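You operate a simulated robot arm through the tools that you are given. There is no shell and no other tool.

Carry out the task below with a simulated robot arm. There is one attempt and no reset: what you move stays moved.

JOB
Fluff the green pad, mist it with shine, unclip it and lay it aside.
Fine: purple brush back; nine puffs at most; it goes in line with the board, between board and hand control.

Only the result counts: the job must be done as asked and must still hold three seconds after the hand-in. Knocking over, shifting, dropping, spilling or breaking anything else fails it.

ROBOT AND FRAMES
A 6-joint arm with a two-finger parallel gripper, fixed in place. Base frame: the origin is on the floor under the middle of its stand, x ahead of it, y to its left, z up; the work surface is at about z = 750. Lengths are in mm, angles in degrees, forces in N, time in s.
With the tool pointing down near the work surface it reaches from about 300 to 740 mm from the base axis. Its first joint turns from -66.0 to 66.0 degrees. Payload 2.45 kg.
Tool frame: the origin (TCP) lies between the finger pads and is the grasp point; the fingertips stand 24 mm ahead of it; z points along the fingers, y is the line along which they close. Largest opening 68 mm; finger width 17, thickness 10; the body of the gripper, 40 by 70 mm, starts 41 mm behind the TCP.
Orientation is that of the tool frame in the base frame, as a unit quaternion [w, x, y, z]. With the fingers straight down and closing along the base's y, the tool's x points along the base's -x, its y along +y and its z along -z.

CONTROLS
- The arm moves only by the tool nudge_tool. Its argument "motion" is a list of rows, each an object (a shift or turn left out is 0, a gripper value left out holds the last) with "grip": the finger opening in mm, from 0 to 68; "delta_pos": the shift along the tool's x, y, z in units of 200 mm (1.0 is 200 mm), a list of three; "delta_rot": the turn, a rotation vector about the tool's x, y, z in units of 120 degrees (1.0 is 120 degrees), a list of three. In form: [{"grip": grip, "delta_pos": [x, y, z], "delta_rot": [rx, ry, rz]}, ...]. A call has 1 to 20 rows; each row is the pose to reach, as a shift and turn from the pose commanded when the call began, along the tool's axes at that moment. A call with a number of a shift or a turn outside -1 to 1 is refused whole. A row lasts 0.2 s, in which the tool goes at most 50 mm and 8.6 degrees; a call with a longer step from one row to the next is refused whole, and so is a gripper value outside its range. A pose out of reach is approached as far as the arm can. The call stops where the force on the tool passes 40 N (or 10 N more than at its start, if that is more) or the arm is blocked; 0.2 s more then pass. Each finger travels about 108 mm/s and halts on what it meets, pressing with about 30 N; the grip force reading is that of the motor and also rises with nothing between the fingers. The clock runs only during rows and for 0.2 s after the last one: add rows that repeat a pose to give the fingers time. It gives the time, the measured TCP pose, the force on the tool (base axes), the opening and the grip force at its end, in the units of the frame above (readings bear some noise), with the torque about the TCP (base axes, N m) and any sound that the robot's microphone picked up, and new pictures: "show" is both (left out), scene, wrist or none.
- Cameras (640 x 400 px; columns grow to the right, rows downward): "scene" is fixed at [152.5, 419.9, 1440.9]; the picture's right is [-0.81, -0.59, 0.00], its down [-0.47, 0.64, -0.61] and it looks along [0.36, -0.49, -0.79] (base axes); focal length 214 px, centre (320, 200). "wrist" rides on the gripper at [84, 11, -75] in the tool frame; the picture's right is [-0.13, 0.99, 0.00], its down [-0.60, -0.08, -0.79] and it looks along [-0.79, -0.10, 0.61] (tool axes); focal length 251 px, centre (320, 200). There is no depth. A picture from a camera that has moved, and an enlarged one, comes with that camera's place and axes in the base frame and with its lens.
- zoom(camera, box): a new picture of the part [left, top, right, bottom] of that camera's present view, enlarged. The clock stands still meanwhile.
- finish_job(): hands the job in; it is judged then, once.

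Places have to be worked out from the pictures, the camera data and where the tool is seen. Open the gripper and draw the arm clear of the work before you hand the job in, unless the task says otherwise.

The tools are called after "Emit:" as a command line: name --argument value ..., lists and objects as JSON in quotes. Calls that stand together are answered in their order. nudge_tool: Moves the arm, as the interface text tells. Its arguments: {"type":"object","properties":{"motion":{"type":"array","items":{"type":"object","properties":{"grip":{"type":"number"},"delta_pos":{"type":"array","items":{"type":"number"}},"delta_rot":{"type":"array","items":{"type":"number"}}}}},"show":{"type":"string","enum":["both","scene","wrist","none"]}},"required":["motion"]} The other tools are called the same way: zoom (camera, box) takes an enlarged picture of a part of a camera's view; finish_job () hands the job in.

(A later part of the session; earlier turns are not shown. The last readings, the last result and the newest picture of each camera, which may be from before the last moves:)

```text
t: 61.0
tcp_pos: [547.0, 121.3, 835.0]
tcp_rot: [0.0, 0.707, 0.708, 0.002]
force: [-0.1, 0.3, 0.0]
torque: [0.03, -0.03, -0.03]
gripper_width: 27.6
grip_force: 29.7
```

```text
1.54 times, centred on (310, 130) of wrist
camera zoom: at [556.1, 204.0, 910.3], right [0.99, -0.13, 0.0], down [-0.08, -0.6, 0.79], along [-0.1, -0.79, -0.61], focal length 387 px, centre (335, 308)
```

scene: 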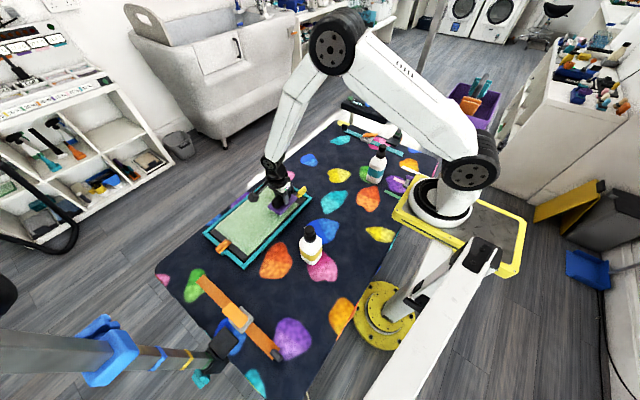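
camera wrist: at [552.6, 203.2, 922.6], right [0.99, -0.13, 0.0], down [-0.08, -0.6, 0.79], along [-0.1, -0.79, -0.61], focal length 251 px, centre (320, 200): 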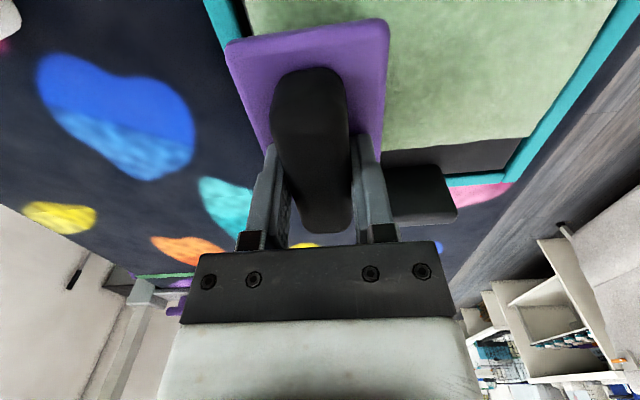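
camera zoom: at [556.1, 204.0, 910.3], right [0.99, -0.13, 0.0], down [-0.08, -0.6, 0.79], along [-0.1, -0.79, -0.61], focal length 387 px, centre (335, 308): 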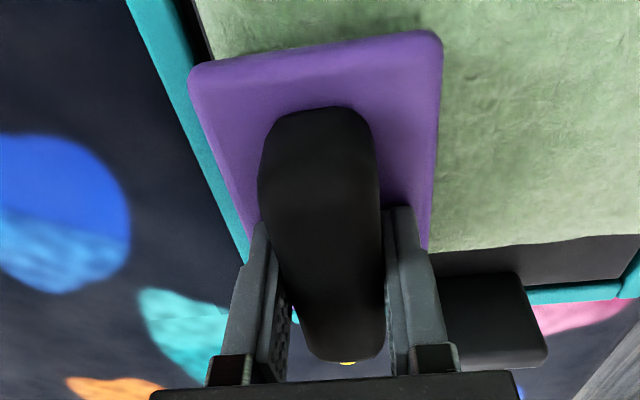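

No force now, just above the surface. I'll press back by about 1 mm and make a short test stroke along +y to see what force and effect I get.

Emit:
nudge_tool --motion '[{"delta_pos": [0, 0, 0.005]}, {"delta_pos": [0.05, 0, 0.005]}, {"delta_pos": [0.1, 0, 0.005]}, {"delta_pos": [0.15, 0, 0.005]}, {"delta_pos": [0.2, 0, 0.005]}]' --show "none"

Emit:
zoom --camera "scene" --box '[210, 165, 320, 260]'

```text
t: 62.2
tcp_pos: [545.1, 162.3, 835.0]
tcp_rot: [0.001, 0.706, 0.708, 0.001]
force: [0.5, -2.5, 7.5]
torque: [-0.21, 0.21, 0.13]
gripper_width: 27.7
grip_force: 29.9
```

```text
4.21 times, centred on (265, 212) of scene
camera zoom: at [152.4, 419.8, 1440.9], right [-0.81, -0.59, 0.0], down [-0.47, 0.64, -0.61], along [0.36, -0.49, -0.79], focal length 903 px, centre (552, 147)
```

zoom: 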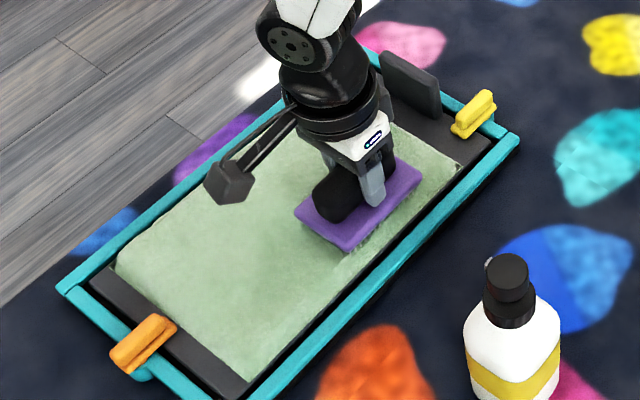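

Contact is good: about 7.5 N down and 2.5 N of drag. I'll continue the stroke along this lane to y≈282.

Emit:
nudge_tool --motion '[{"delta_pos": [0.08, 0, 0]}, {"delta_pos": [0.16, 0, 0]}, {"delta_pos": [0.24, 0, 0]}, {"delta_pos": [0.32, 0, 0]}, {"delta_pos": [0.4, 0, 0]}, {"delta_pos": [0.48, 0, 0]}, {"delta_pos": [0.56, 0, 0]}, {"delta_pos": [0.6, 0, 0]}]' --show "both"

Emit:
zoom --camera "scene" --box '[210, 165, 320, 260]'

```text
t: 64.0
tcp_pos: [546.3, 281.9, 835.5]
tcp_rot: [0.001, 0.706, 0.708, 0.002]
force: [0.6, -7.3, 17.4]
torque: [-0.43, 0.17, 0.11]
gripper_width: 27.7
grip_force: 30.0
camera wrist: at [556.0, 364.3, 910.2], right [0.99, -0.13, 0.0], down [-0.08, -0.61, 0.79], along [-0.1, -0.79, -0.61], focal length 251 px, centre (320, 200)
```

scene: 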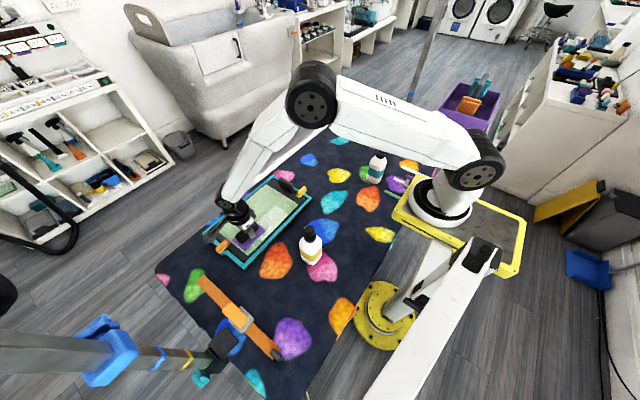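
wrist: 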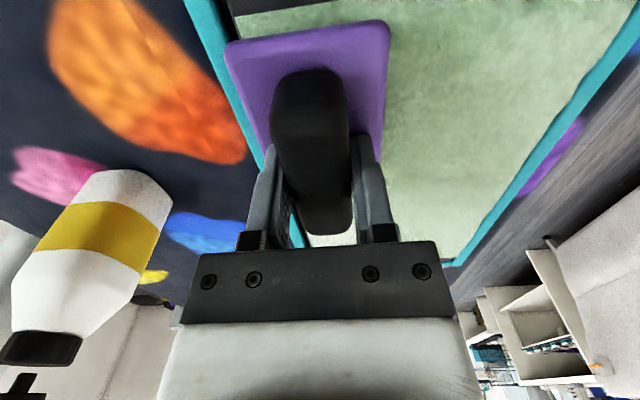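

```text
4.21 times, centred on (265, 212) of scene
camera zoom: at [152.3, 419.6, 1441.0], right [-0.81, -0.59, 0.0], down [-0.47, 0.64, -0.61], along [0.36, -0.49, -0.79], focal length 903 px, centre (552, 147)
```

zoom: 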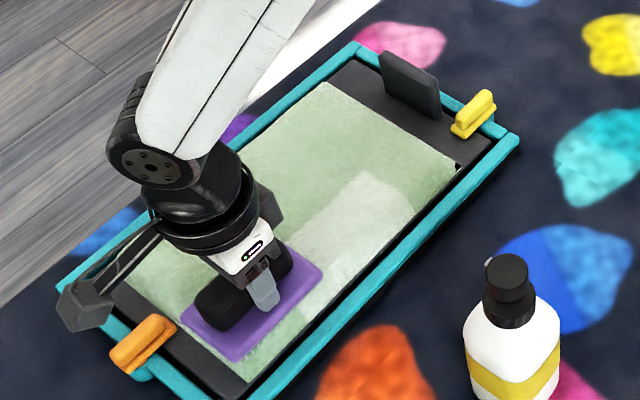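

The brushed strip is visibly lighter, so the fluffing works. Only areas that get enough brush travel change, so the ends will need more passes. I'll ease off by half a millimetre and stroke back along -y to y≈110.

Emit:
nudge_tool --motion '[{"delta_pos": [0, 0, -0.003]}, {"delta_pos": [-0.1, 0, -0.003]}, {"delta_pos": [-0.2, 0, -0.003]}, {"delta_pos": [-0.3, 0, -0.002]}, {"delta_pos": [-0.4, 0, -0.002]}, {"delta_pos": [-0.5, 0, -0.001]}, {"delta_pos": [-0.6, 0, -0.001]}, {"delta_pos": [-0.7, 0, -0.001]}, {"delta_pos": [-0.8, 0, -0.001]}, {"delta_pos": [-0.88, 0, -0.001]}]' --show "none"

Emit:
zoom --camera "scene" --box '[210, 165, 320, 260]'

```text
t: 66.2
tcp_pos: [547.7, 104.7, 836.0]
tcp_rot: [0.0, 0.706, 0.708, 0.002]
force: [-0.4, 3.5, 6.9]
torque: [0.16, 0.19, -0.12]
gripper_width: 27.6
grip_force: 29.8
```

```text
4.21 times, centred on (265, 212) of scene
camera zoom: at [152.4, 420.0, 1440.9], right [-0.81, -0.59, 0.0], down [-0.47, 0.64, -0.61], along [0.36, -0.49, -0.79], focal length 903 px, centre (552, 147)
```

zoom: 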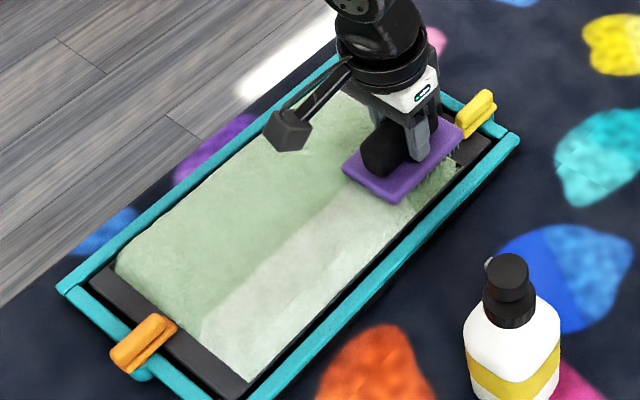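

The back stroke kept the pile up and finished the +y end. The yellow clip is only about 8 mm beyond the brush here, so I'll oscillate between y 105 and 165 to work the -y end.

Emit:
nudge_tool --motion '[{"delta_pos": [0.1, 0, 0]}, {"delta_pos": [0.2, 0, 0]}, {"delta_pos": [0.3, 0, 0]}, {"delta_pos": [0.2, 0, 0]}, {"delta_pos": [0.1, 0, 0]}, {"delta_pos": [0.0, 0, 0]}, {"delta_pos": [0.1, 0, 0]}, {"delta_pos": [0.2, 0, 0]}, {"delta_pos": [0.1, 0, 0]}, {"delta_pos": [0.0, 0, 0]}, {"delta_pos": [0.1, 0, 0]}, {"delta_pos": [0.2, 0, 0]}, {"delta_pos": [0.1, 0, 0]}, {"delta_pos": [0.0, 0, 0]}, {"delta_pos": [0.1, 0, 0]}, {"delta_pos": [0.2, 0, 0]}, {"delta_pos": [0.3, 0, 0]}, {"delta_pos": [0.4, 0, 0]}, {"delta_pos": [0.5, 0, 0]}, {"delta_pos": [0.6, 0, 0]}]' --show "none"

Emit:
zoom --camera "scene" --box '[210, 165, 320, 260]'

```text
t: 70.4
tcp_pos: [545.8, 224.5, 835.3]
tcp_rot: [0.0, 0.707, 0.708, 0.001]
force: [-0.1, -9.3, 20.0]
torque: [-0.34, 0.17, 0.12]
gripper_width: 27.3
grip_force: 29.9
```

```text
4.21 times, centred on (265, 212) of scene
camera zoom: at [152.2, 419.6, 1441.0], right [-0.81, -0.59, 0.0], down [-0.47, 0.64, -0.61], along [0.36, -0.49, -0.79], focal length 903 px, centre (552, 147)
```

zoom: 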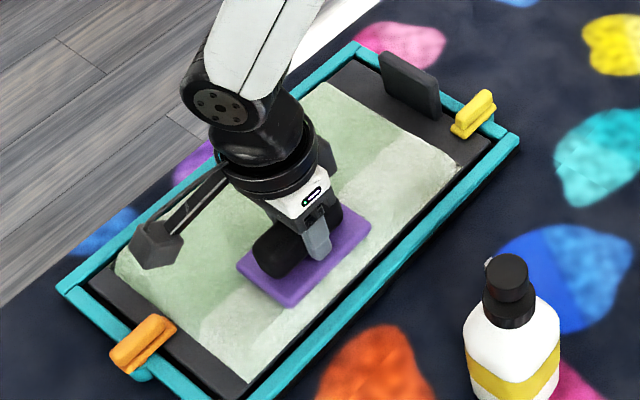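

The near lane is fully fluffed, end to end. I'll shift to the middle lane (x≈599) and stroke it between y 278 and 106, staying short of the orange clip and the pad's handle.

Emit:
nudge_tool --motion '[{"delta_pos": [0, 0.09, -0.004]}, {"delta_pos": [0, 0.18, -0.004]}, {"delta_pos": [0, 0.27, -0.004]}, {"delta_pos": [0.09, 0.27, -0.004]}, {"delta_pos": [0.18, 0.27, -0.004]}, {"delta_pos": [0.27, 0.27, -0.004]}, {"delta_pos": [0.17, 0.27, -0.004]}, {"delta_pos": [0.07, 0.27, -0.004]}, {"delta_pos": [-0.03, 0.27, -0.004]}, {"delta_pos": [-0.13, 0.27, -0.004]}, {"delta_pos": [-0.23, 0.27, -0.004]}, {"delta_pos": [-0.33, 0.27, -0.003]}, {"delta_pos": [-0.43, 0.27, -0.003]}, {"delta_pos": [-0.53, 0.27, -0.003]}, {"delta_pos": [-0.59, 0.27, -0.003]}]' --show "none"

Emit:
zoom --camera "scene" --box '[210, 165, 320, 260]'

```text
t: 73.6
tcp_pos: [599.6, 106.7, 835.5]
tcp_rot: [-0.001, 0.707, 0.707, 0.001]
force: [0.9, -1.2, -1.0]
torque: [0.0, -0.01, -0.01]
gripper_width: 27.8
grip_force: 29.7
```

```text
4.21 times, centred on (265, 212) of scene
camera zoom: at [152.6, 419.9, 1440.9], right [-0.81, -0.59, 0.0], down [-0.47, 0.64, -0.61], along [0.36, -0.49, -0.79], focal length 903 px, centre (552, 147)
```

zoom: 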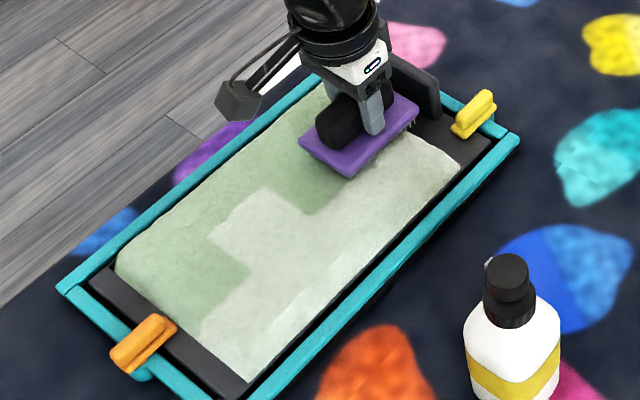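

Contact was lost for most of that lane because I eased off too far. I'll press back about 1 mm and stroke the middle lane again.

Emit:
nudge_tool --motion '[{"delta_pos": [0, 0, 0.004]}, {"delta_pos": [0.1, 0, 0.004]}, {"delta_pos": [0.2, 0, 0.004]}, {"delta_pos": [0.1, 0, 0.004]}, {"delta_pos": [0.0, 0, 0.004]}, {"delta_pos": [0.1, 0, 0.004]}, {"delta_pos": [0.2, 0, 0.004]}, {"delta_pos": [0.1, 0, 0.004]}, {"delta_pos": [0.0, 0, 0.004]}, {"delta_pos": [0.1, 0, 0.004]}, {"delta_pos": [0.2, 0, 0.004]}, {"delta_pos": [0.3, 0, 0.004]}]' --show "none"

Emit:
zoom --camera "scene" --box '[210, 165, 320, 260]'

```text
t: 76.2
tcp_pos: [600.8, 167.6, 836.2]
tcp_rot: [-0.001, 0.707, 0.708, 0.001]
force: [-0.3, 1.1, -1.0]
torque: [-0.03, 0.0, -0.01]
gripper_width: 27.5
grip_force: 30.2
```

```text
4.21 times, centred on (265, 212) of scene
camera zoom: at [152.6, 419.9, 1440.9], right [-0.81, -0.59, 0.0], down [-0.47, 0.64, -0.61], along [0.36, -0.49, -0.79], focal length 903 px, centre (552, 147)
```

zoom: 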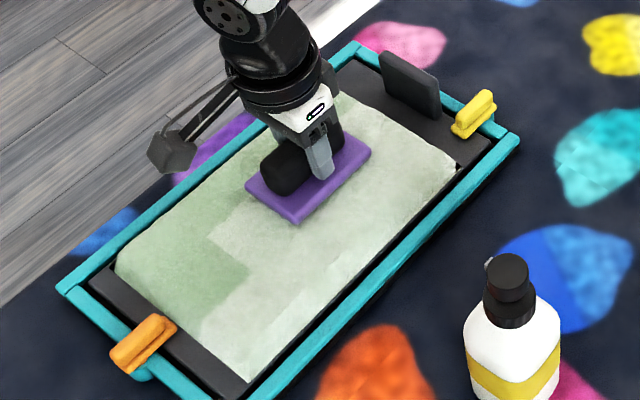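

Emit:
nudge_tool --motion '[{"delta_pos": [0, 0, 0.004]}, {"delta_pos": [0, 0, 0.006]}]' --show "none"

```text
t: 76.8
tcp_pos: [600.9, 169.2, 835.7]
tcp_rot: [0.0, 0.706, 0.708, 0.002]
force: [-5.8, -0.2, 13.4]
torque: [-0.15, 0.46, -0.01]
gripper_width: 27.3
grip_force: 29.9
```

That gives 13 N. I'll stroke the middle lane from here to the -y end, oscillate there, then run to the +y end.

Emit:
nudge_tool --motion '[{"delta_pos": [-0.1, 0, 0]}, {"delta_pos": [-0.2, 0, 0]}, {"delta_pos": [-0.3, 0, 0]}, {"delta_pos": [-0.2, 0, 0]}, {"delta_pos": [-0.1, 0, 0]}, {"delta_pos": [-0.2, 0, 0]}, {"delta_pos": [-0.3, 0, 0]}, {"delta_pos": [-0.2, 0, 0]}, {"delta_pos": [-0.1, 0, 0]}, {"delta_pos": [-0.2, 0, 0]}, {"delta_pos": [-0.3, 0, 0]}, {"delta_pos": [-0.2, 0, 0]}, {"delta_pos": [-0.1, 0, 0]}, {"delta_pos": [0.0, 0, 0]}, {"delta_pos": [0.1, 0, 0]}, {"delta_pos": [0.2, 0, 0]}, {"delta_pos": [0.3, 0, -0.001]}, {"delta_pos": [0.4, 0, -0.001]}, {"delta_pos": [0.5, 0, -0.002]}, {"delta_pos": [0.54, 0, -0.002]}]' --show "none"

Emit:
zoom --camera "scene" --box '[210, 165, 320, 260]'

```text
t: 81.0
tcp_pos: [601.1, 275.8, 835.2]
tcp_rot: [0.0, 0.706, 0.708, 0.002]
force: [-0.8, -8.1, 22.1]
torque: [-0.23, 0.28, 0.1]
gripper_width: 27.8
grip_force: 30.2
```

```text
4.21 times, centred on (265, 212) of scene
camera zoom: at [152.1, 419.5, 1441.1], right [-0.81, -0.59, 0.0], down [-0.47, 0.64, -0.61], along [0.36, -0.49, -0.79], focal length 903 px, centre (552, 147)
```

zoom: 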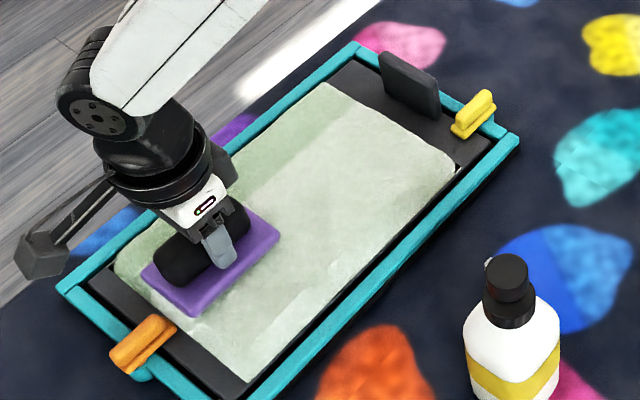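

The middle lane is mostly done. I'll oscillate at its +y end, then shift to the far lane (x≈652).

Emit:
nudge_tool --motion '[{"delta_pos": [-0.1, 0, -0.002]}, {"delta_pos": [-0.2, 0, -0.002]}, {"delta_pos": [-0.1, 0, -0.002]}, {"delta_pos": [0.015, 0, -0.002]}, {"delta_pos": [-0.1, 0, -0.002]}, {"delta_pos": [-0.2, 0, -0.002]}, {"delta_pos": [-0.1, 0, -0.002]}, {"delta_pos": [0.015, 0, -0.002]}, {"delta_pos": [-0.1, 0, -0.002]}, {"delta_pos": [-0.1, 0.09, -0.002]}, {"delta_pos": [-0.1, 0.18, -0.002]}, {"delta_pos": [-0.1, 0.26, -0.002]}, {"delta_pos": [0.0, 0.26, -0.002]}, {"delta_pos": [0.05, 0.26, -0.002]}]' --show "none"

Emit:
zoom --camera "scene" --box '[210, 165, 320, 260]'

```text
t: 84.0
tcp_pos: [651.1, 285.4, 835.8]
tcp_rot: [0.001, 0.707, 0.708, 0.001]
force: [0.9, -5.2, 10.0]
torque: [0.0, 0.08, 0.09]
gripper_width: 27.8
grip_force: 29.9
```

```text
4.21 times, centred on (265, 212) of scene
camera zoom: at [152.4, 419.7, 1441.0], right [-0.81, -0.59, 0.0], down [-0.47, 0.64, -0.61], along [0.36, -0.49, -0.79], focal length 903 px, centre (552, 147)
```

zoom: 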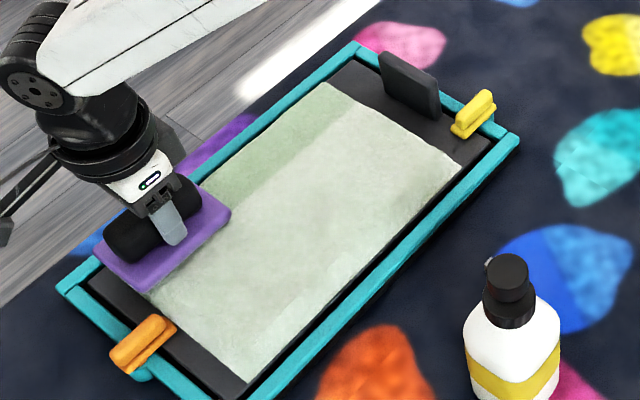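

The middle lane is done. Now the far lane: I'll oscillate at the +y end, then stroke to the -y end, lowering slightly on the way since the surface falls off there.

Emit:
nudge_tool --motion '[{"delta_pos": [-0.1, 0, 0]}, {"delta_pos": [-0.2, 0, 0]}, {"delta_pos": [-0.1, 0, 0]}, {"delta_pos": [0.0, 0, 0]}, {"delta_pos": [-0.1, 0, 0]}, {"delta_pos": [-0.2, 0, 0]}, {"delta_pos": [-0.1, 0, 0]}, {"delta_pos": [0.0, 0, 0]}, {"delta_pos": [-0.1, 0, 0]}, {"delta_pos": [-0.2, 0, 0.001]}, {"delta_pos": [-0.3, 0, 0.001]}, {"delta_pos": [-0.4, 0, 0.002]}, {"delta_pos": [-0.5, 0, 0.002]}, {"delta_pos": [-0.6, 0, 0.003]}, {"delta_pos": [-0.7, 0, 0.003]}, {"delta_pos": [-0.8, 0, 0.004]}, {"delta_pos": [-0.89, 0, 0.004]}]' --show "none"

Emit:
zoom --camera "scene" --box '[210, 165, 320, 260]'

```text
t: 87.6
tcp_pos: [653.1, 106.0, 834.1]
tcp_rot: [-0.001, 0.706, 0.708, 0.001]
force: [0.1, 5.2, 9.2]
torque: [0.19, 0.27, -0.15]
gripper_width: 27.5
grip_force: 29.8
```

```text
4.21 times, centred on (265, 212) of scene
camera zoom: at [152.3, 420.0, 1440.9], right [-0.81, -0.59, 0.0], down [-0.47, 0.64, -0.61], along [0.36, -0.49, -0.79], focal length 903 px, centre (552, 147)
```

zoom: 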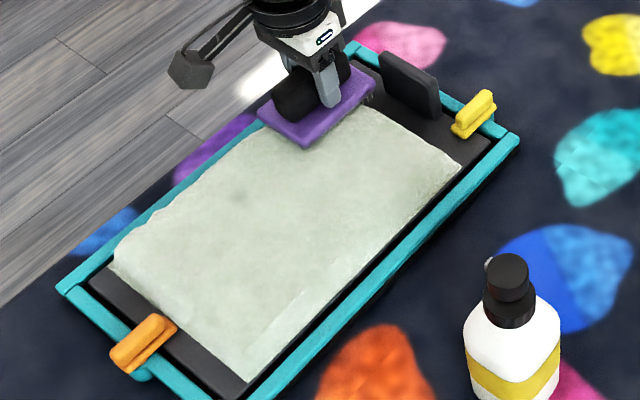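

Almost all of the pad is fluffed now. I'll oscillate at the -y end of the far lane, then lift to inspect.

Emit:
nudge_tool --motion '[{"delta_pos": [0.1, 0, 0]}, {"delta_pos": [0.2, 0, 0]}, {"delta_pos": [0.1, 0, 0]}, {"delta_pos": [0.0, 0, 0]}, {"delta_pos": [0.1, 0, 0]}, {"delta_pos": [0.2, 0, 0]}, {"delta_pos": [0.1, 0, 0]}, {"delta_pos": [0.0, 0, 0]}, {"delta_pos": [0.1, 0, 0]}, {"delta_pos": [0.2, 0, 0]}, {"delta_pos": [0.1, 0, 0]}, {"delta_pos": [0.0, 0, 0]}, {"delta_pos": [0.1, 0, 0]}, {"delta_pos": [0.2, 0, 0]}, {"delta_pos": [0.2, 0, -0.05]}, {"delta_pos": [0.2, 0, -0.2]}, {"delta_pos": [0.2, 0, -0.4]}]' --show "none"

Emit:
nudge_tool --motion '[{"delta_pos": [-0.18, 0, -0.05]}, {"delta_pos": [-0.4, 0, -0.05]}, {"delta_pos": [-0.62, 0, -0.05]}, {"delta_pos": [-0.84, -0.1, -0.05]}, {"delta_pos": [-1.0, -0.2, -0.05]}]' --show "both"

Emit:
zoom --camera "scene" --box '[210, 165, 320, 260]'

```text
t: 91.2
tcp_pos: [650.7, 146.1, 914.3]
tcp_rot: [0.0, 0.706, 0.708, -0.001]
force: [0.2, 0.6, -1.3]
torque: [-0.02, 0.02, 0.01]
gripper_width: 27.3
grip_force: 29.8
```

```text
t: 92.4
tcp_pos: [607.9, -53.9, 924.1]
tcp_rot: [0.0, 0.706, 0.708, 0.001]
force: [-0.3, -0.6, -0.8]
torque: [0.03, -0.02, 0.03]
gripper_width: 27.6
grip_force: 30.4
camera wrist: at [618.7, 29.6, 998.7], right [0.99, -0.13, 0.0], down [-0.08, -0.61, 0.79], along [-0.1, -0.79, -0.61], focal length 251 px, centre (320, 200)
```

scene: 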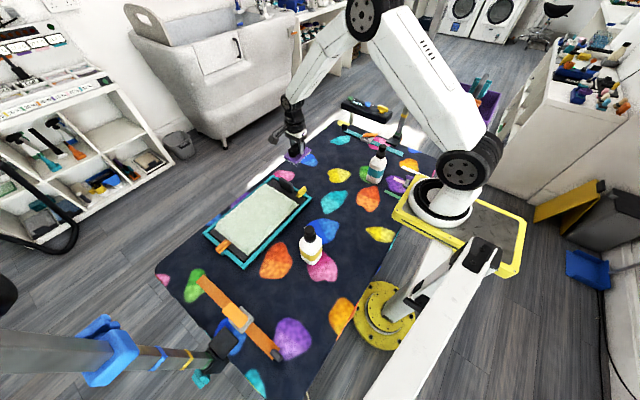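
wrist: 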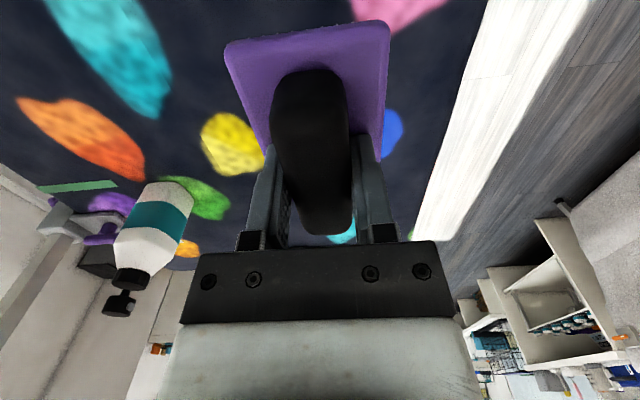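

```text
4.21 times, centred on (265, 212) of scene
camera zoom: at [152.5, 419.9, 1440.9], right [-0.81, -0.59, 0.0], down [-0.47, 0.64, -0.61], along [0.36, -0.49, -0.79], focal length 903 px, centre (552, 147)
```

zoom: 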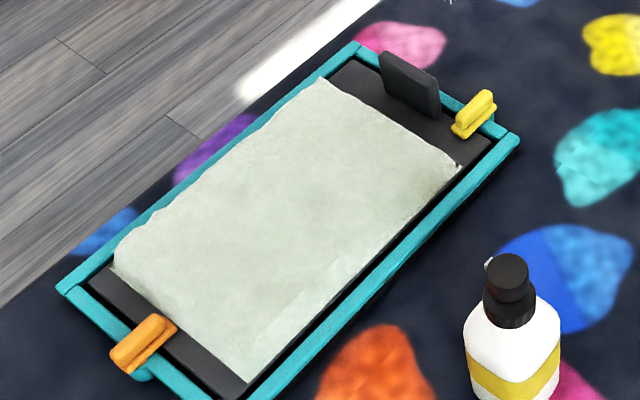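

The whole pad looks lighter and fluffed. I'll zoom in on the near edge and the corners to check for missed strips before I put the brush back.

Emit:
zoom --camera "scene" --box '[255, 195, 320, 260]'

Emit:
zoom --camera "scene" --box '[225, 170, 300, 225]'

Emit:
zoom --camera "scene" --box '[210, 205, 280, 262]'

```text
6.15 times, centred on (288, 228) of scene
camera zoom: at [152.5, 419.9, 1440.9], right [-0.81, -0.59, 0.0], down [-0.47, 0.64, -0.61], along [0.36, -0.49, -0.79], focal length 1320 px, centre (520, 31)
```

zoom: 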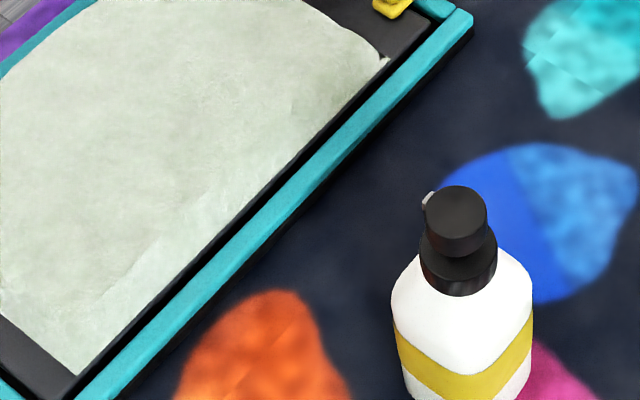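

```text
7.27 times, centred on (262, 198) of scene
camera zoom: at [152.5, 419.9, 1440.9], right [-0.81, -0.59, 0.0], down [-0.47, 0.64, -0.61], along [0.36, -0.49, -0.79], focal length 1560 px, centre (738, 218)
```

zoom: 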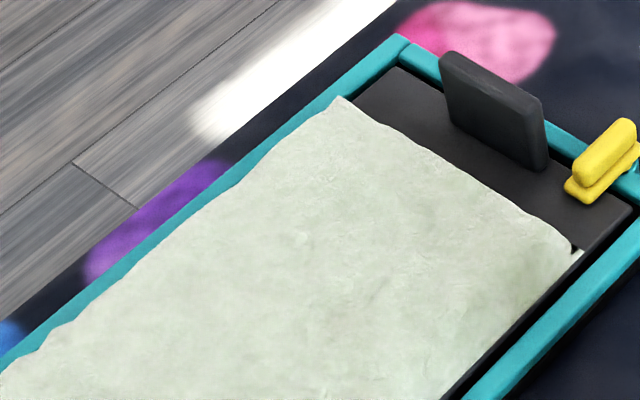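

```text
7.02 times, centred on (245, 234) of scene
camera zoom: at [152.5, 419.9, 1440.9], right [-0.81, -0.59, 0.0], down [-0.47, 0.64, -0.61], along [0.36, -0.49, -0.79], focal length 1505 px, centre (846, -35)
```

zoom: 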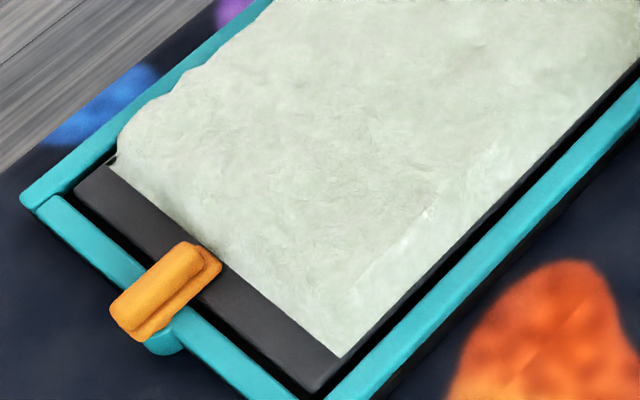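

The pad is evenly fluffed, apart from a slightly darker patch at the near -y corner. I'll give that corner and the near edge one more short pass.

Emit:
nudge_tool --motion '[{"delta_pos": [0.2, -0.07, 0]}, {"delta_pos": [0.4, -0.14, 0]}, {"delta_pos": [0.6, -0.21, 0]}, {"delta_pos": [0.8, -0.28, 0]}, {"delta_pos": [0.97, -0.35, 0]}, {"delta_pos": [0.97, -0.35, 0.15]}, {"delta_pos": [0.97, -0.35, 0.3]}, {"delta_pos": [0.97, -0.35, 0.38]}, {"delta_pos": [0.97, -0.35, 0.41]}, {"delta_pos": [0.97, -0.35, 0.42]}, {"delta_pos": [0.97, -0.35, 0.43]}]' --show "none"

```text
t: 94.8
tcp_pos: [541.9, 141.3, 838.3]
tcp_rot: [0.0, 0.706, 0.708, 0.002]
force: [0.3, 0.5, -1.6]
torque: [0.01, 0.02, 0.0]
gripper_width: 27.6
grip_force: 30.1
```

Emit:
nudge_tool --motion '[{"delta_pos": [0, 0, 0.005]}, {"delta_pos": [0, 0, 0.01]}, {"delta_pos": [0, 0, 0.013]}]' --show "none"

```text
t: 95.6
tcp_pos: [542.7, 141.2, 834.4]
tcp_rot: [0.001, 0.706, 0.708, 0.002]
force: [-2.5, -1.9, 10.6]
torque: [-0.15, 0.37, 0.04]
gripper_width: 27.7
grip_force: 29.7
```

Contact is about 10 N. I'll oscillate over the near -y corner, then make one full stroke along the near edge and lift.

Emit:
nudge_tool --motion '[{"delta_pos": [-0.09, 0, 0]}, {"delta_pos": [-0.17, 0, 0]}, {"delta_pos": [-0.07, 0, 0]}, {"delta_pos": [0.03, 0, 0]}, {"delta_pos": [-0.07, -0.01, 0]}, {"delta_pos": [-0.17, -0.02, 0]}, {"delta_pos": [-0.07, -0.02, 0]}, {"delta_pos": [0.03, -0.02, 0]}, {"delta_pos": [-0.07, -0.02, 0]}, {"delta_pos": [-0.17, -0.02, 0]}, {"delta_pos": [-0.07, -0.02, 0]}, {"delta_pos": [0.03, -0.02, 0]}, {"delta_pos": [0.13, -0.02, -0.001]}, {"delta_pos": [0.23, -0.02, -0.001]}, {"delta_pos": [0.33, -0.02, -0.002]}, {"delta_pos": [0.43, -0.02, -0.003]}, {"delta_pos": [0.53, -0.02, -0.004]}, {"delta_pos": [0.63, -0.02, -0.005]}, {"delta_pos": [0.7, -0.02, -0.005]}]' --show "none"

Emit:
nudge_tool --motion '[{"delta_pos": [-0.1, 0, 0]}, {"delta_pos": [-0.2, 0, 0]}, {"delta_pos": [-0.3, 0, 0]}, {"delta_pos": [-0.4, 0, 0.001]}, {"delta_pos": [-0.4, 0, -0.05]}, {"delta_pos": [-0.4, 0, -0.2]}, {"delta_pos": [-0.4, 0, -0.4]}]' --show "none"

Emit:
zoom --camera "scene" --box '[210, 165, 320, 260]'

```text
t: 99.6
tcp_pos: [538.2, 282.7, 836.1]
tcp_rot: [0.001, 0.707, 0.707, 0.0]
force: [-0.3, -0.4, -1.3]
torque: [-0.02, 0.0, -0.03]
gripper_width: 27.7
grip_force: 30.1
```

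```text
t: 101.2
tcp_pos: [537.5, 200.9, 918.2]
tcp_rot: [-0.001, 0.707, 0.708, 0.0]
force: [-0.5, -0.1, -1.1]
torque: [0.02, 0.02, 0.02]
gripper_width: 27.9
grip_force: 29.6
```

```text
4.21 times, centred on (265, 212) of scene
camera zoom: at [152.6, 419.9, 1440.9], right [-0.81, -0.59, 0.0], down [-0.47, 0.64, -0.61], along [0.36, -0.49, -0.79], focal length 903 px, centre (552, 147)
```

zoom: 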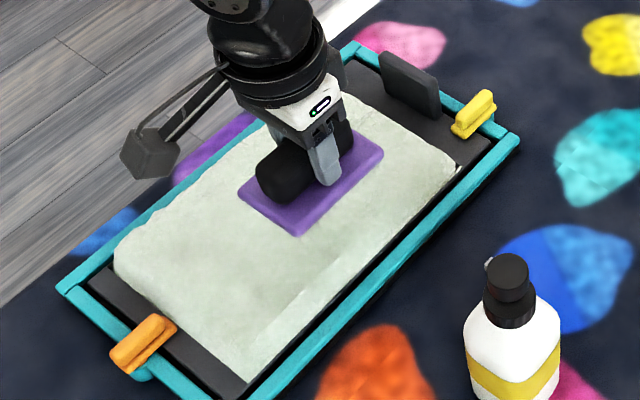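

The fluffing is complete. I'll carry the brush back, first along -y and then across to its original spot, which I recorded as TCP (389.5,-40.3).

Emit:
nudge_tool --motion '[{"delta_pos": [-0.2, 0, 0]}, {"delta_pos": [-0.4, 0, 0]}, {"delta_pos": [-0.6, 0, 0]}, {"delta_pos": [-0.8, 0, 0]}, {"delta_pos": [-1.0, 0, 0]}]' --show "none"

Emit:
nudge_tool --motion '[{"delta_pos": [-0.05, -0.19, 0]}, {"delta_pos": [-0.1, -0.37, 0]}, {"delta_pos": [-0.15, -0.56, 0]}, {"delta_pos": [-0.205, -0.74, 0]}, {"delta_pos": [-0.205, -0.74, 0.2]}, {"delta_pos": [-0.205, -0.74, 0.4]}]' --show "both"

```text
t: 102.4
tcp_pos: [538.1, 1.8, 915.6]
tcp_rot: [-0.001, 0.706, 0.708, 0.001]
force: [-0.7, 0.0, -0.9]
torque: [0.01, -0.01, -0.02]
gripper_width: 27.5
grip_force: 30.1
```

```text
t: 103.8
tcp_pos: [392.0, -43.2, 834.9]
tcp_rot: [0.0, 0.707, 0.707, 0.0]
force: [0.9, 0.3, -1.3]
torque: [-0.02, -0.01, 0.01]
gripper_width: 27.4
grip_force: 29.8
camera wrist: at [401.8, 40.5, 909.8], right [0.99, -0.13, 0.0], down [-0.08, -0.6, 0.79], along [-0.1, -0.79, -0.61], focal length 251 px, centre (320, 200)
```

scene: 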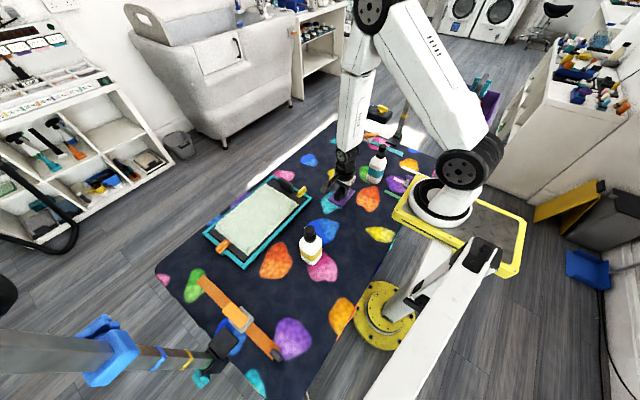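
wrist: 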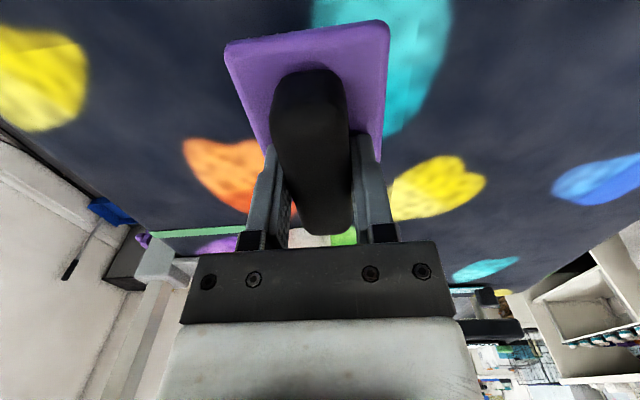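

I'm 2–3 mm off in x and y, so I'll correct that and lower. The last few millimetres will be slow.

Emit:
nudge_tool --motion '[{"delta_pos": [0.014, -0.011, 0.05]}, {"delta_pos": [0.014, -0.011, 0.1]}, {"delta_pos": [0.014, -0.011, 0.13]}, {"delta_pos": [0.014, -0.011, 0.14]}]' --show "none"

Emit:
nudge_tool --motion '[{"delta_pos": [0, 0, 0.007]}, {"delta_pos": [0, 0, 0.014]}]' --show "none"

```text
t: 104.8
tcp_pos: [388.3, -37.4, 806.1]
tcp_rot: [0.0, 0.706, 0.708, 0.001]
force: [0.4, 0.2, -1.5]
torque: [0.02, 0.02, 0.01]
gripper_width: 27.7
grip_force: 30.1
```

```text
t: 105.4
tcp_pos: [389.5, -37.9, 803.6]
tcp_rot: [-0.001, 0.706, 0.708, 0.001]
force: [0.6, -0.3, -0.4]
torque: [-0.02, -0.02, 0.0]
gripper_width: 27.8
grip_force: 30.0
```

Emit:
nudge_tool --motion '[{"delta_pos": [-0.01, 0, 0.004]}, {"delta_pos": [-0.01, 0, 0.008]}, {"delta_pos": [-0.01, 0, 0.012]}]' --show "none"

```text
t: 106.2
tcp_pos: [388.4, -39.1, 803.4]
tcp_rot: [0.0, 0.706, 0.708, 0.001]
force: [0.4, 0.6, -1.0]
torque: [0.0, -0.03, 0.01]
gripper_width: 27.3
grip_force: 30.0
```

Emit:
nudge_tool --motion '[{"delta_pos": [0, 0, 0.004]}, {"delta_pos": [0, 0, 0.008]}]' --show "none"

Emit:
zoom --camera "scene" --box '[325, 180, 360, 220]'

```text
t: 106.8
tcp_pos: [387.2, -38.9, 801.4]
tcp_rot: [0.0, 0.707, 0.708, 0.002]
force: [0.1, 0.1, 0.0]
torque: [-0.01, -0.03, 0.0]
gripper_width: 27.6
grip_force: 30.0
```

```text
10.00 times, centred on (342, 200) of scene
camera zoom: at [152.6, 419.9, 1440.9], right [-0.81, -0.59, 0.0], down [-0.47, 0.64, -0.61], along [0.36, -0.49, -0.79], focal length 2145 px, centre (95, 200)
```

zoom: 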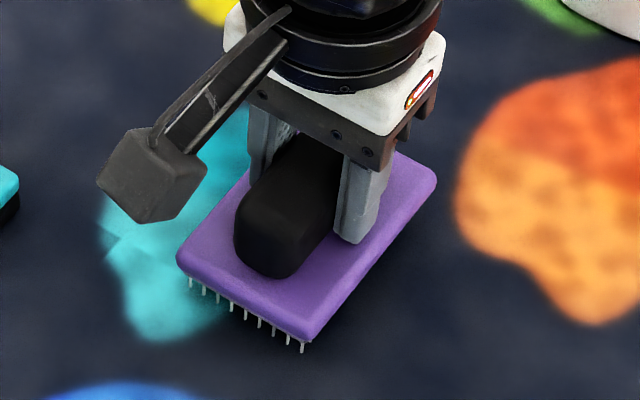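

The reading has lost the brush's 1 N weight, so the bristles are resting on the table. I'll open the fingers.

Emit:
nudge_tool --motion '[{"grip": 68}, {"grip": 68}, {"grip": 68}]' --show "wrist"

Emit:
nudge_tool --motion '[{"delta_pos": [0, 0, -0.1]}, {"delta_pos": [0, 0, -0.3]}, {"delta_pos": [0, 0, -0.5]}, {"delta_pos": [0.2, 0, -0.6]}, {"delta_pos": [0.35, 0, -0.75]}, {"delta_pos": [0.35, 0, -0.95]}]' --show "both"

Emit:
zoom --camera "scene" --box '[320, 180, 370, 225]'

```text
t: 107.6
tcp_pos: [387.5, -39.4, 801.2]
tcp_rot: [0.0, 0.706, 0.708, 0.002]
force: [0.1, 0.6, 0.1]
torque: [0.01, 0.0, -0.02]
gripper_width: 68.0
grip_force: 0.1
camera wrist: at [397.6, 43.5, 875.8], right [0.99, -0.13, 0.0], down [-0.08, -0.6, 0.79], along [-0.1, -0.79, -0.61], focal length 251 px, centre (320, 200)
```

wrist: 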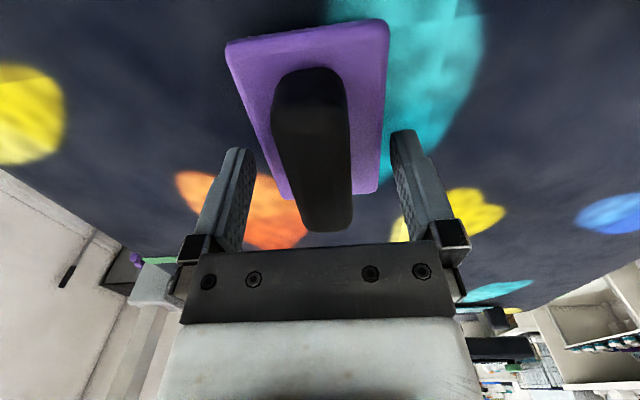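

```text
t: 109.0
tcp_pos: [386.6, 30.2, 992.4]
tcp_rot: [0.0, 0.706, 0.708, 0.001]
force: [-0.2, 0.6, 0.4]
torque: [0.01, 0.02, 0.02]
gripper_width: 67.9
grip_force: 0.1
camera wrist: at [396.9, 113.1, 1066.4], right [0.99, -0.13, 0.0], down [-0.08, -0.6, 0.79], along [-0.1, -0.79, -0.61], focal length 251 px, centre (320, 200)
```

scene: 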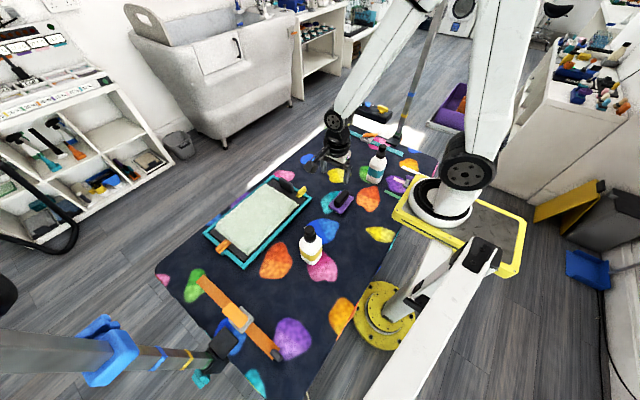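
wrist: 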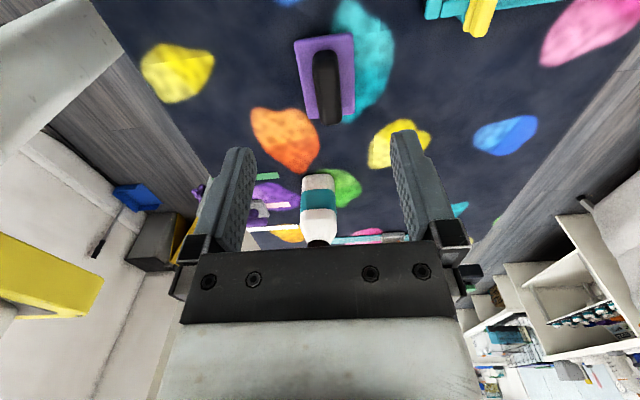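

```text
8.89 times, centred on (345, 202) of scene
camera zoom: at [152.5, 419.9, 1440.9], right [-0.81, -0.59, 0.0], down [-0.47, 0.64, -0.61], along [0.36, -0.49, -0.79], focal length 1906 px, centre (98, 178)
```

zoom: 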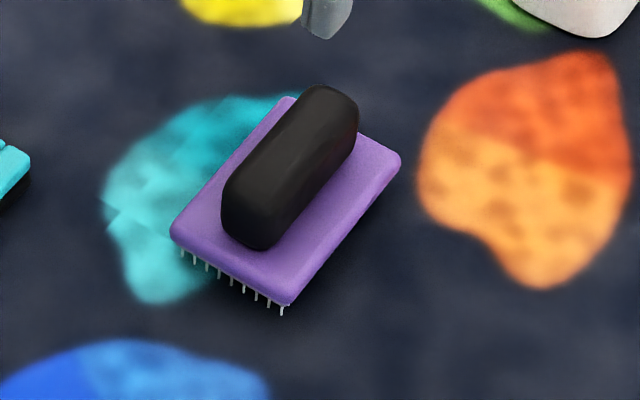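

The brush is back within about a millimetre of where it started. Next I'll look closely at bottle 1's pump and nozzle from the side, to see the spray direction and stroke, going up and over to its +y side.

Emit:
nudge_tool --motion '[{"delta_pos": [0, 0, -0.2]}, {"delta_pos": [0.1, 0.05, -0.4]}, {"delta_pos": [0.3, 0.1, -0.45]}, {"delta_pos": [0.5, 0.15, -0.45]}, {"delta_pos": [0.7, 0.2, -0.45]}, {"delta_pos": [0.9, 0.2, -0.45]}, {"delta_pos": [1.0, 0.2, -0.45]}]' --show "none"

Emit:
nudge_tool --motion '[{"delta_pos": [0.2, 0, 0]}, {"delta_pos": [0.4, 0, 0]}, {"delta_pos": [0.5, -0.1, 0.15]}]' --show "wrist"

```text
t: 110.6
tcp_pos: [424.7, 230.4, 1082.1]
tcp_rot: [0.0, 0.707, 0.708, 0.001]
force: [-0.8, 0.8, -0.2]
torque: [0.04, -0.03, 0.03]
gripper_width: 68.3
grip_force: 0.0
```

```text
t: 111.4
tcp_pos: [404.8, 330.9, 1053.4]
tcp_rot: [0.0, 0.707, 0.708, 0.003]
force: [0.3, 0.4, 0.5]
torque: [-0.01, -0.01, 0.0]
gripper_width: 67.8
grip_force: 0.1
camera wrist: at [414.9, 414.6, 1128.1], right [0.99, -0.13, 0.0], down [-0.08, -0.61, 0.79], along [-0.1, -0.79, -0.61], focal length 251 px, centre (320, 200)
```

wrist: 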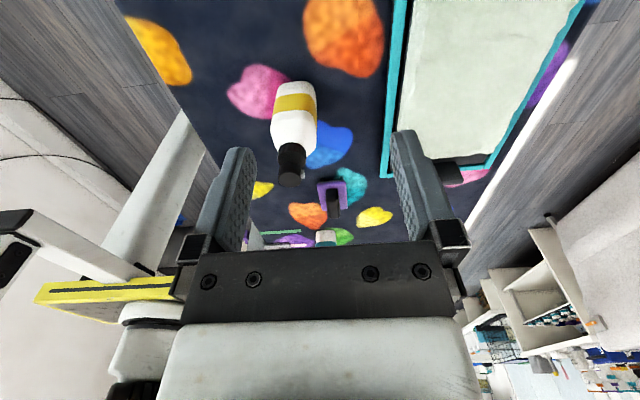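

Emit:
nudge_tool --motion '[{"delta_pos": [0, 0, 0.05], "delta_rot": [0, -0.06, 0]}, {"delta_pos": [0, 0, 0.1], "delta_rot": [0, -0.12, 0]}, {"delta_pos": [0, 0, 0.15], "delta_rot": [0, -0.18, 0]}, {"delta_pos": [0, 0, 0.2], "delta_rot": [0, -0.24, 0]}, {"delta_pos": [0, 0, 0.25], "delta_rot": [0, -0.3, 0]}, {"delta_pos": [0, 0, 0.3], "delta_rot": [0, -0.3, 0]}]' --show "both"

Emit:
zoom --camera "wrist" --box '[200, 60, 360, 260]'

```text
t: 112.8
tcp_pos: [408.2, 330.5, 991.4]
tcp_rot: [0.219, 0.672, 0.673, -0.218]
force: [0.6, -0.1, -0.4]
torque: [0.0, -0.02, 0.01]
gripper_width: 67.8
grip_force: 0.1
camera wrist: at [417.1, 442.2, 1002.2], right [0.99, -0.1, 0.08], down [-0.08, -0.02, 1.0], along [-0.1, -0.99, -0.03], focal length 251 px, centre (320, 200)
```

scene: 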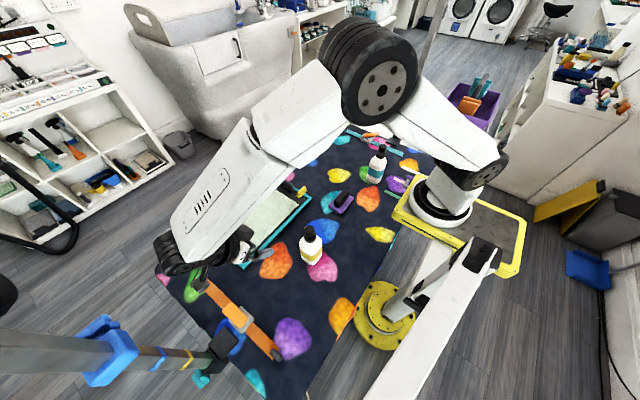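
wrist: 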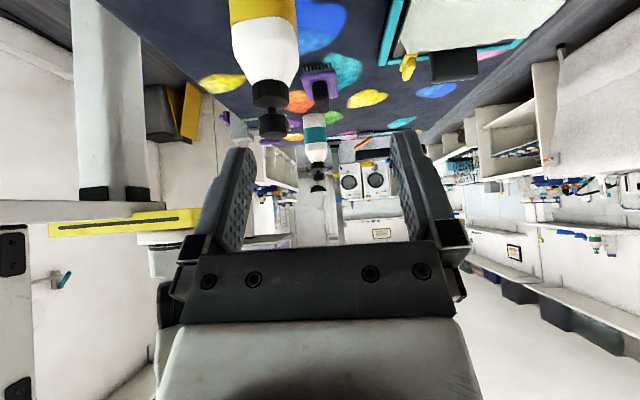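

```text
2.00 times, centred on (280, 160) of wrist
camera zoom: at [417.1, 442.2, 1002.2], right [0.99, -0.1, 0.08], down [-0.08, -0.02, 1.0], along [-0.1, -0.99, -0.03], focal length 503 px, centre (400, 280)
```

zoom: 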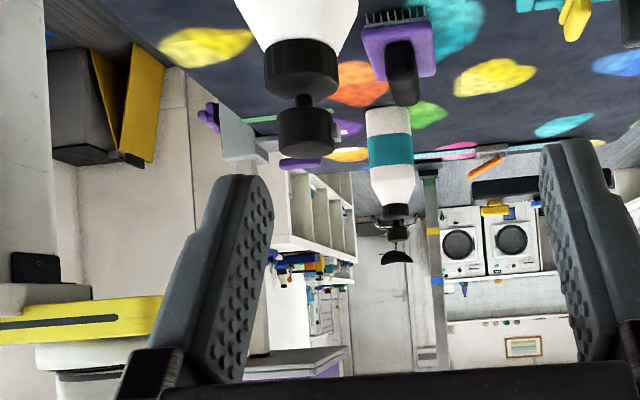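

Emit:
zoom --camera "wrist" --box '[245, 75, 305, 145]'

Emit:
zoom --camera "wrist" --box '[220, 0, 320, 80]'

Emit:
zoom --camera "wrist" --box '[295, 110, 335, 195]'

```text
5.71 times, centred on (275, 110) of wrist
camera zoom: at [417.1, 442.2, 1002.2], right [0.99, -0.1, 0.08], down [-0.08, -0.02, 1.0], along [-0.1, -0.99, -0.03], focal length 1437 px, centre (577, 714)
```

zoom: 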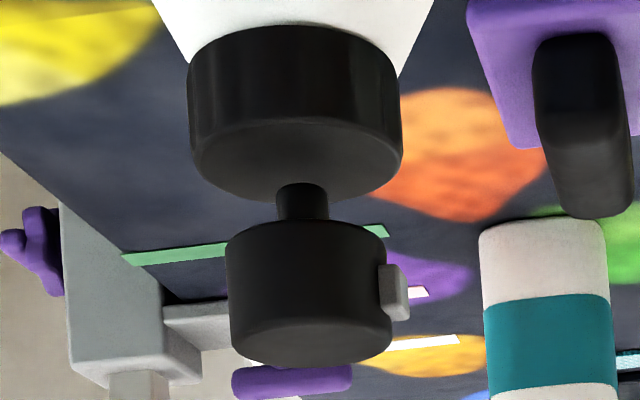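

```text
5.00 times, centred on (270, 40) of wrist
camera zoom: at [417.1, 442.2, 1002.2], right [0.99, -0.1, 0.08], down [-0.08, -0.02, 1.0], along [-0.1, -0.99, -0.03], focal length 1257 px, centre (570, 1000)
```

zoom: 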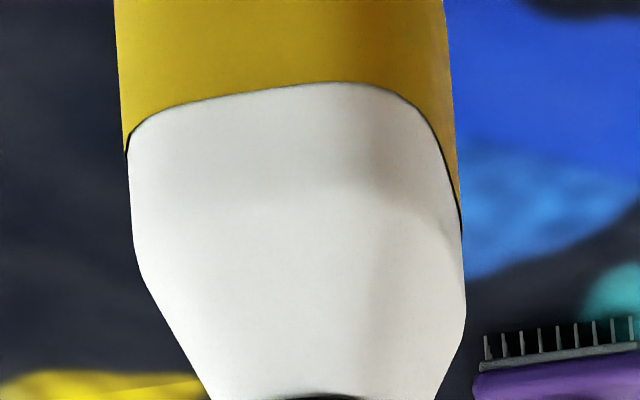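

```text
4.71 times, centred on (315, 152) of wrist
camera zoom: at [417.1, 442.2, 1002.2], right [0.99, -0.1, 0.08], down [-0.08, -0.02, 1.0], along [-0.1, -0.99, -0.03], focal length 1183 px, centre (344, 424)
```

zoom: 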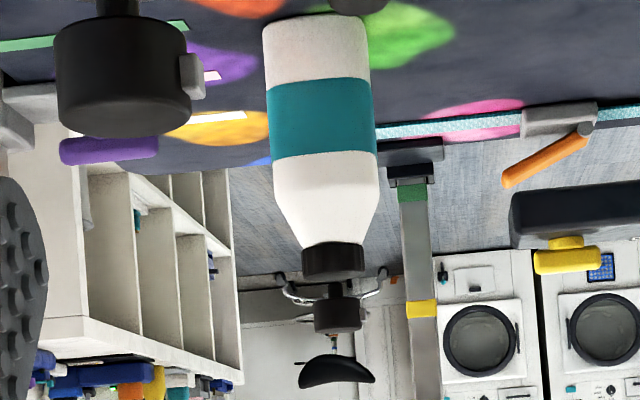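

The pump head is about 26 mm wide with its top at z≈931. Its stem has roughly 8 mm of travel and the nozzle points level along +x, straight at the middle of the pad. I'll level the tool and move near bottle 1 at a safe height to fix the head's position.

Emit:
nudge_tool --motion '[{"delta_rot": [0, 0.06, 0]}, {"delta_rot": [0, 0.12, 0]}, {"delta_rot": [0, 0.18, 0]}, {"delta_rot": [0, 0.24, 0]}, {"delta_rot": [0, 0.3, 0]}]' --show "none"

Emit:
nudge_tool --motion '[{"delta_pos": [0, 0, -0.2]}, {"delta_pos": [0, -0.1, -0.35]}, {"delta_pos": [-0.1, -0.2, -0.4]}, {"delta_pos": [-0.2, -0.3, -0.4]}]' --show "wrist"

Emit:
zoom --camera "wrist" --box '[280, 60, 370, 170]'

```text
t: 114.0
tcp_pos: [407.6, 330.1, 991.0]
tcp_rot: [0.0, 0.707, 0.707, 0.002]
force: [-0.3, -1.6, 0.1]
torque: [0.01, -0.03, -0.03]
gripper_width: 68.3
grip_force: 0.1
```

```text
t: 115.0
tcp_pos: [345.8, 292.2, 1070.0]
tcp_rot: [0.0, 0.706, 0.708, 0.001]
force: [0.1, 0.5, -0.3]
torque: [0.02, 0.04, -0.01]
gripper_width: 67.8
grip_force: 0.0
camera wrist: at [356.8, 374.0, 1145.4], right [0.99, -0.13, 0.0], down [-0.08, -0.61, 0.79], along [-0.1, -0.79, -0.61], focal length 251 px, centre (320, 200)
```

wrist: 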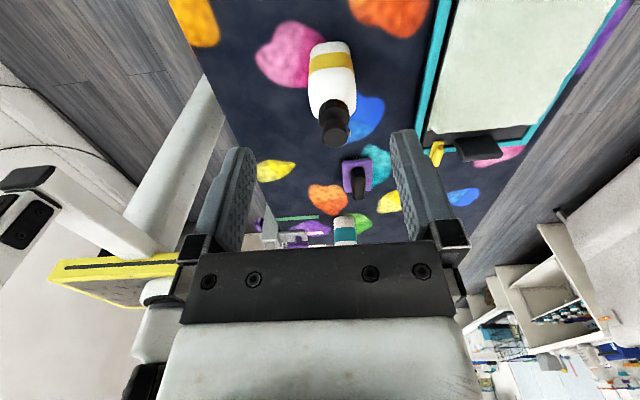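

```text
3.64 times, centred on (325, 115) of wrist
camera zoom: at [356.8, 374.0, 1145.4], right [0.99, -0.13, 0.0], down [-0.08, -0.61, 0.79], along [-0.1, -0.79, -0.61], focal length 914 px, centre (302, 509)
```

zoom: 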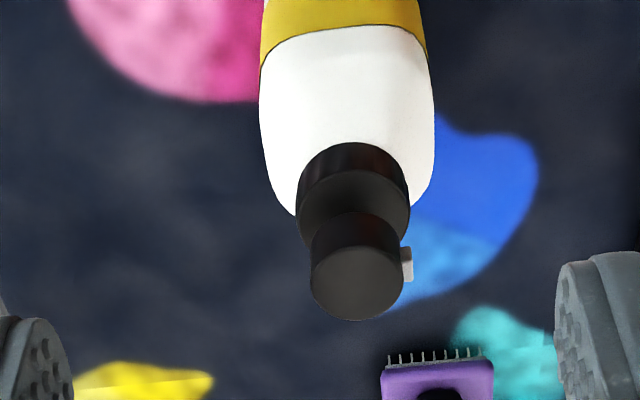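

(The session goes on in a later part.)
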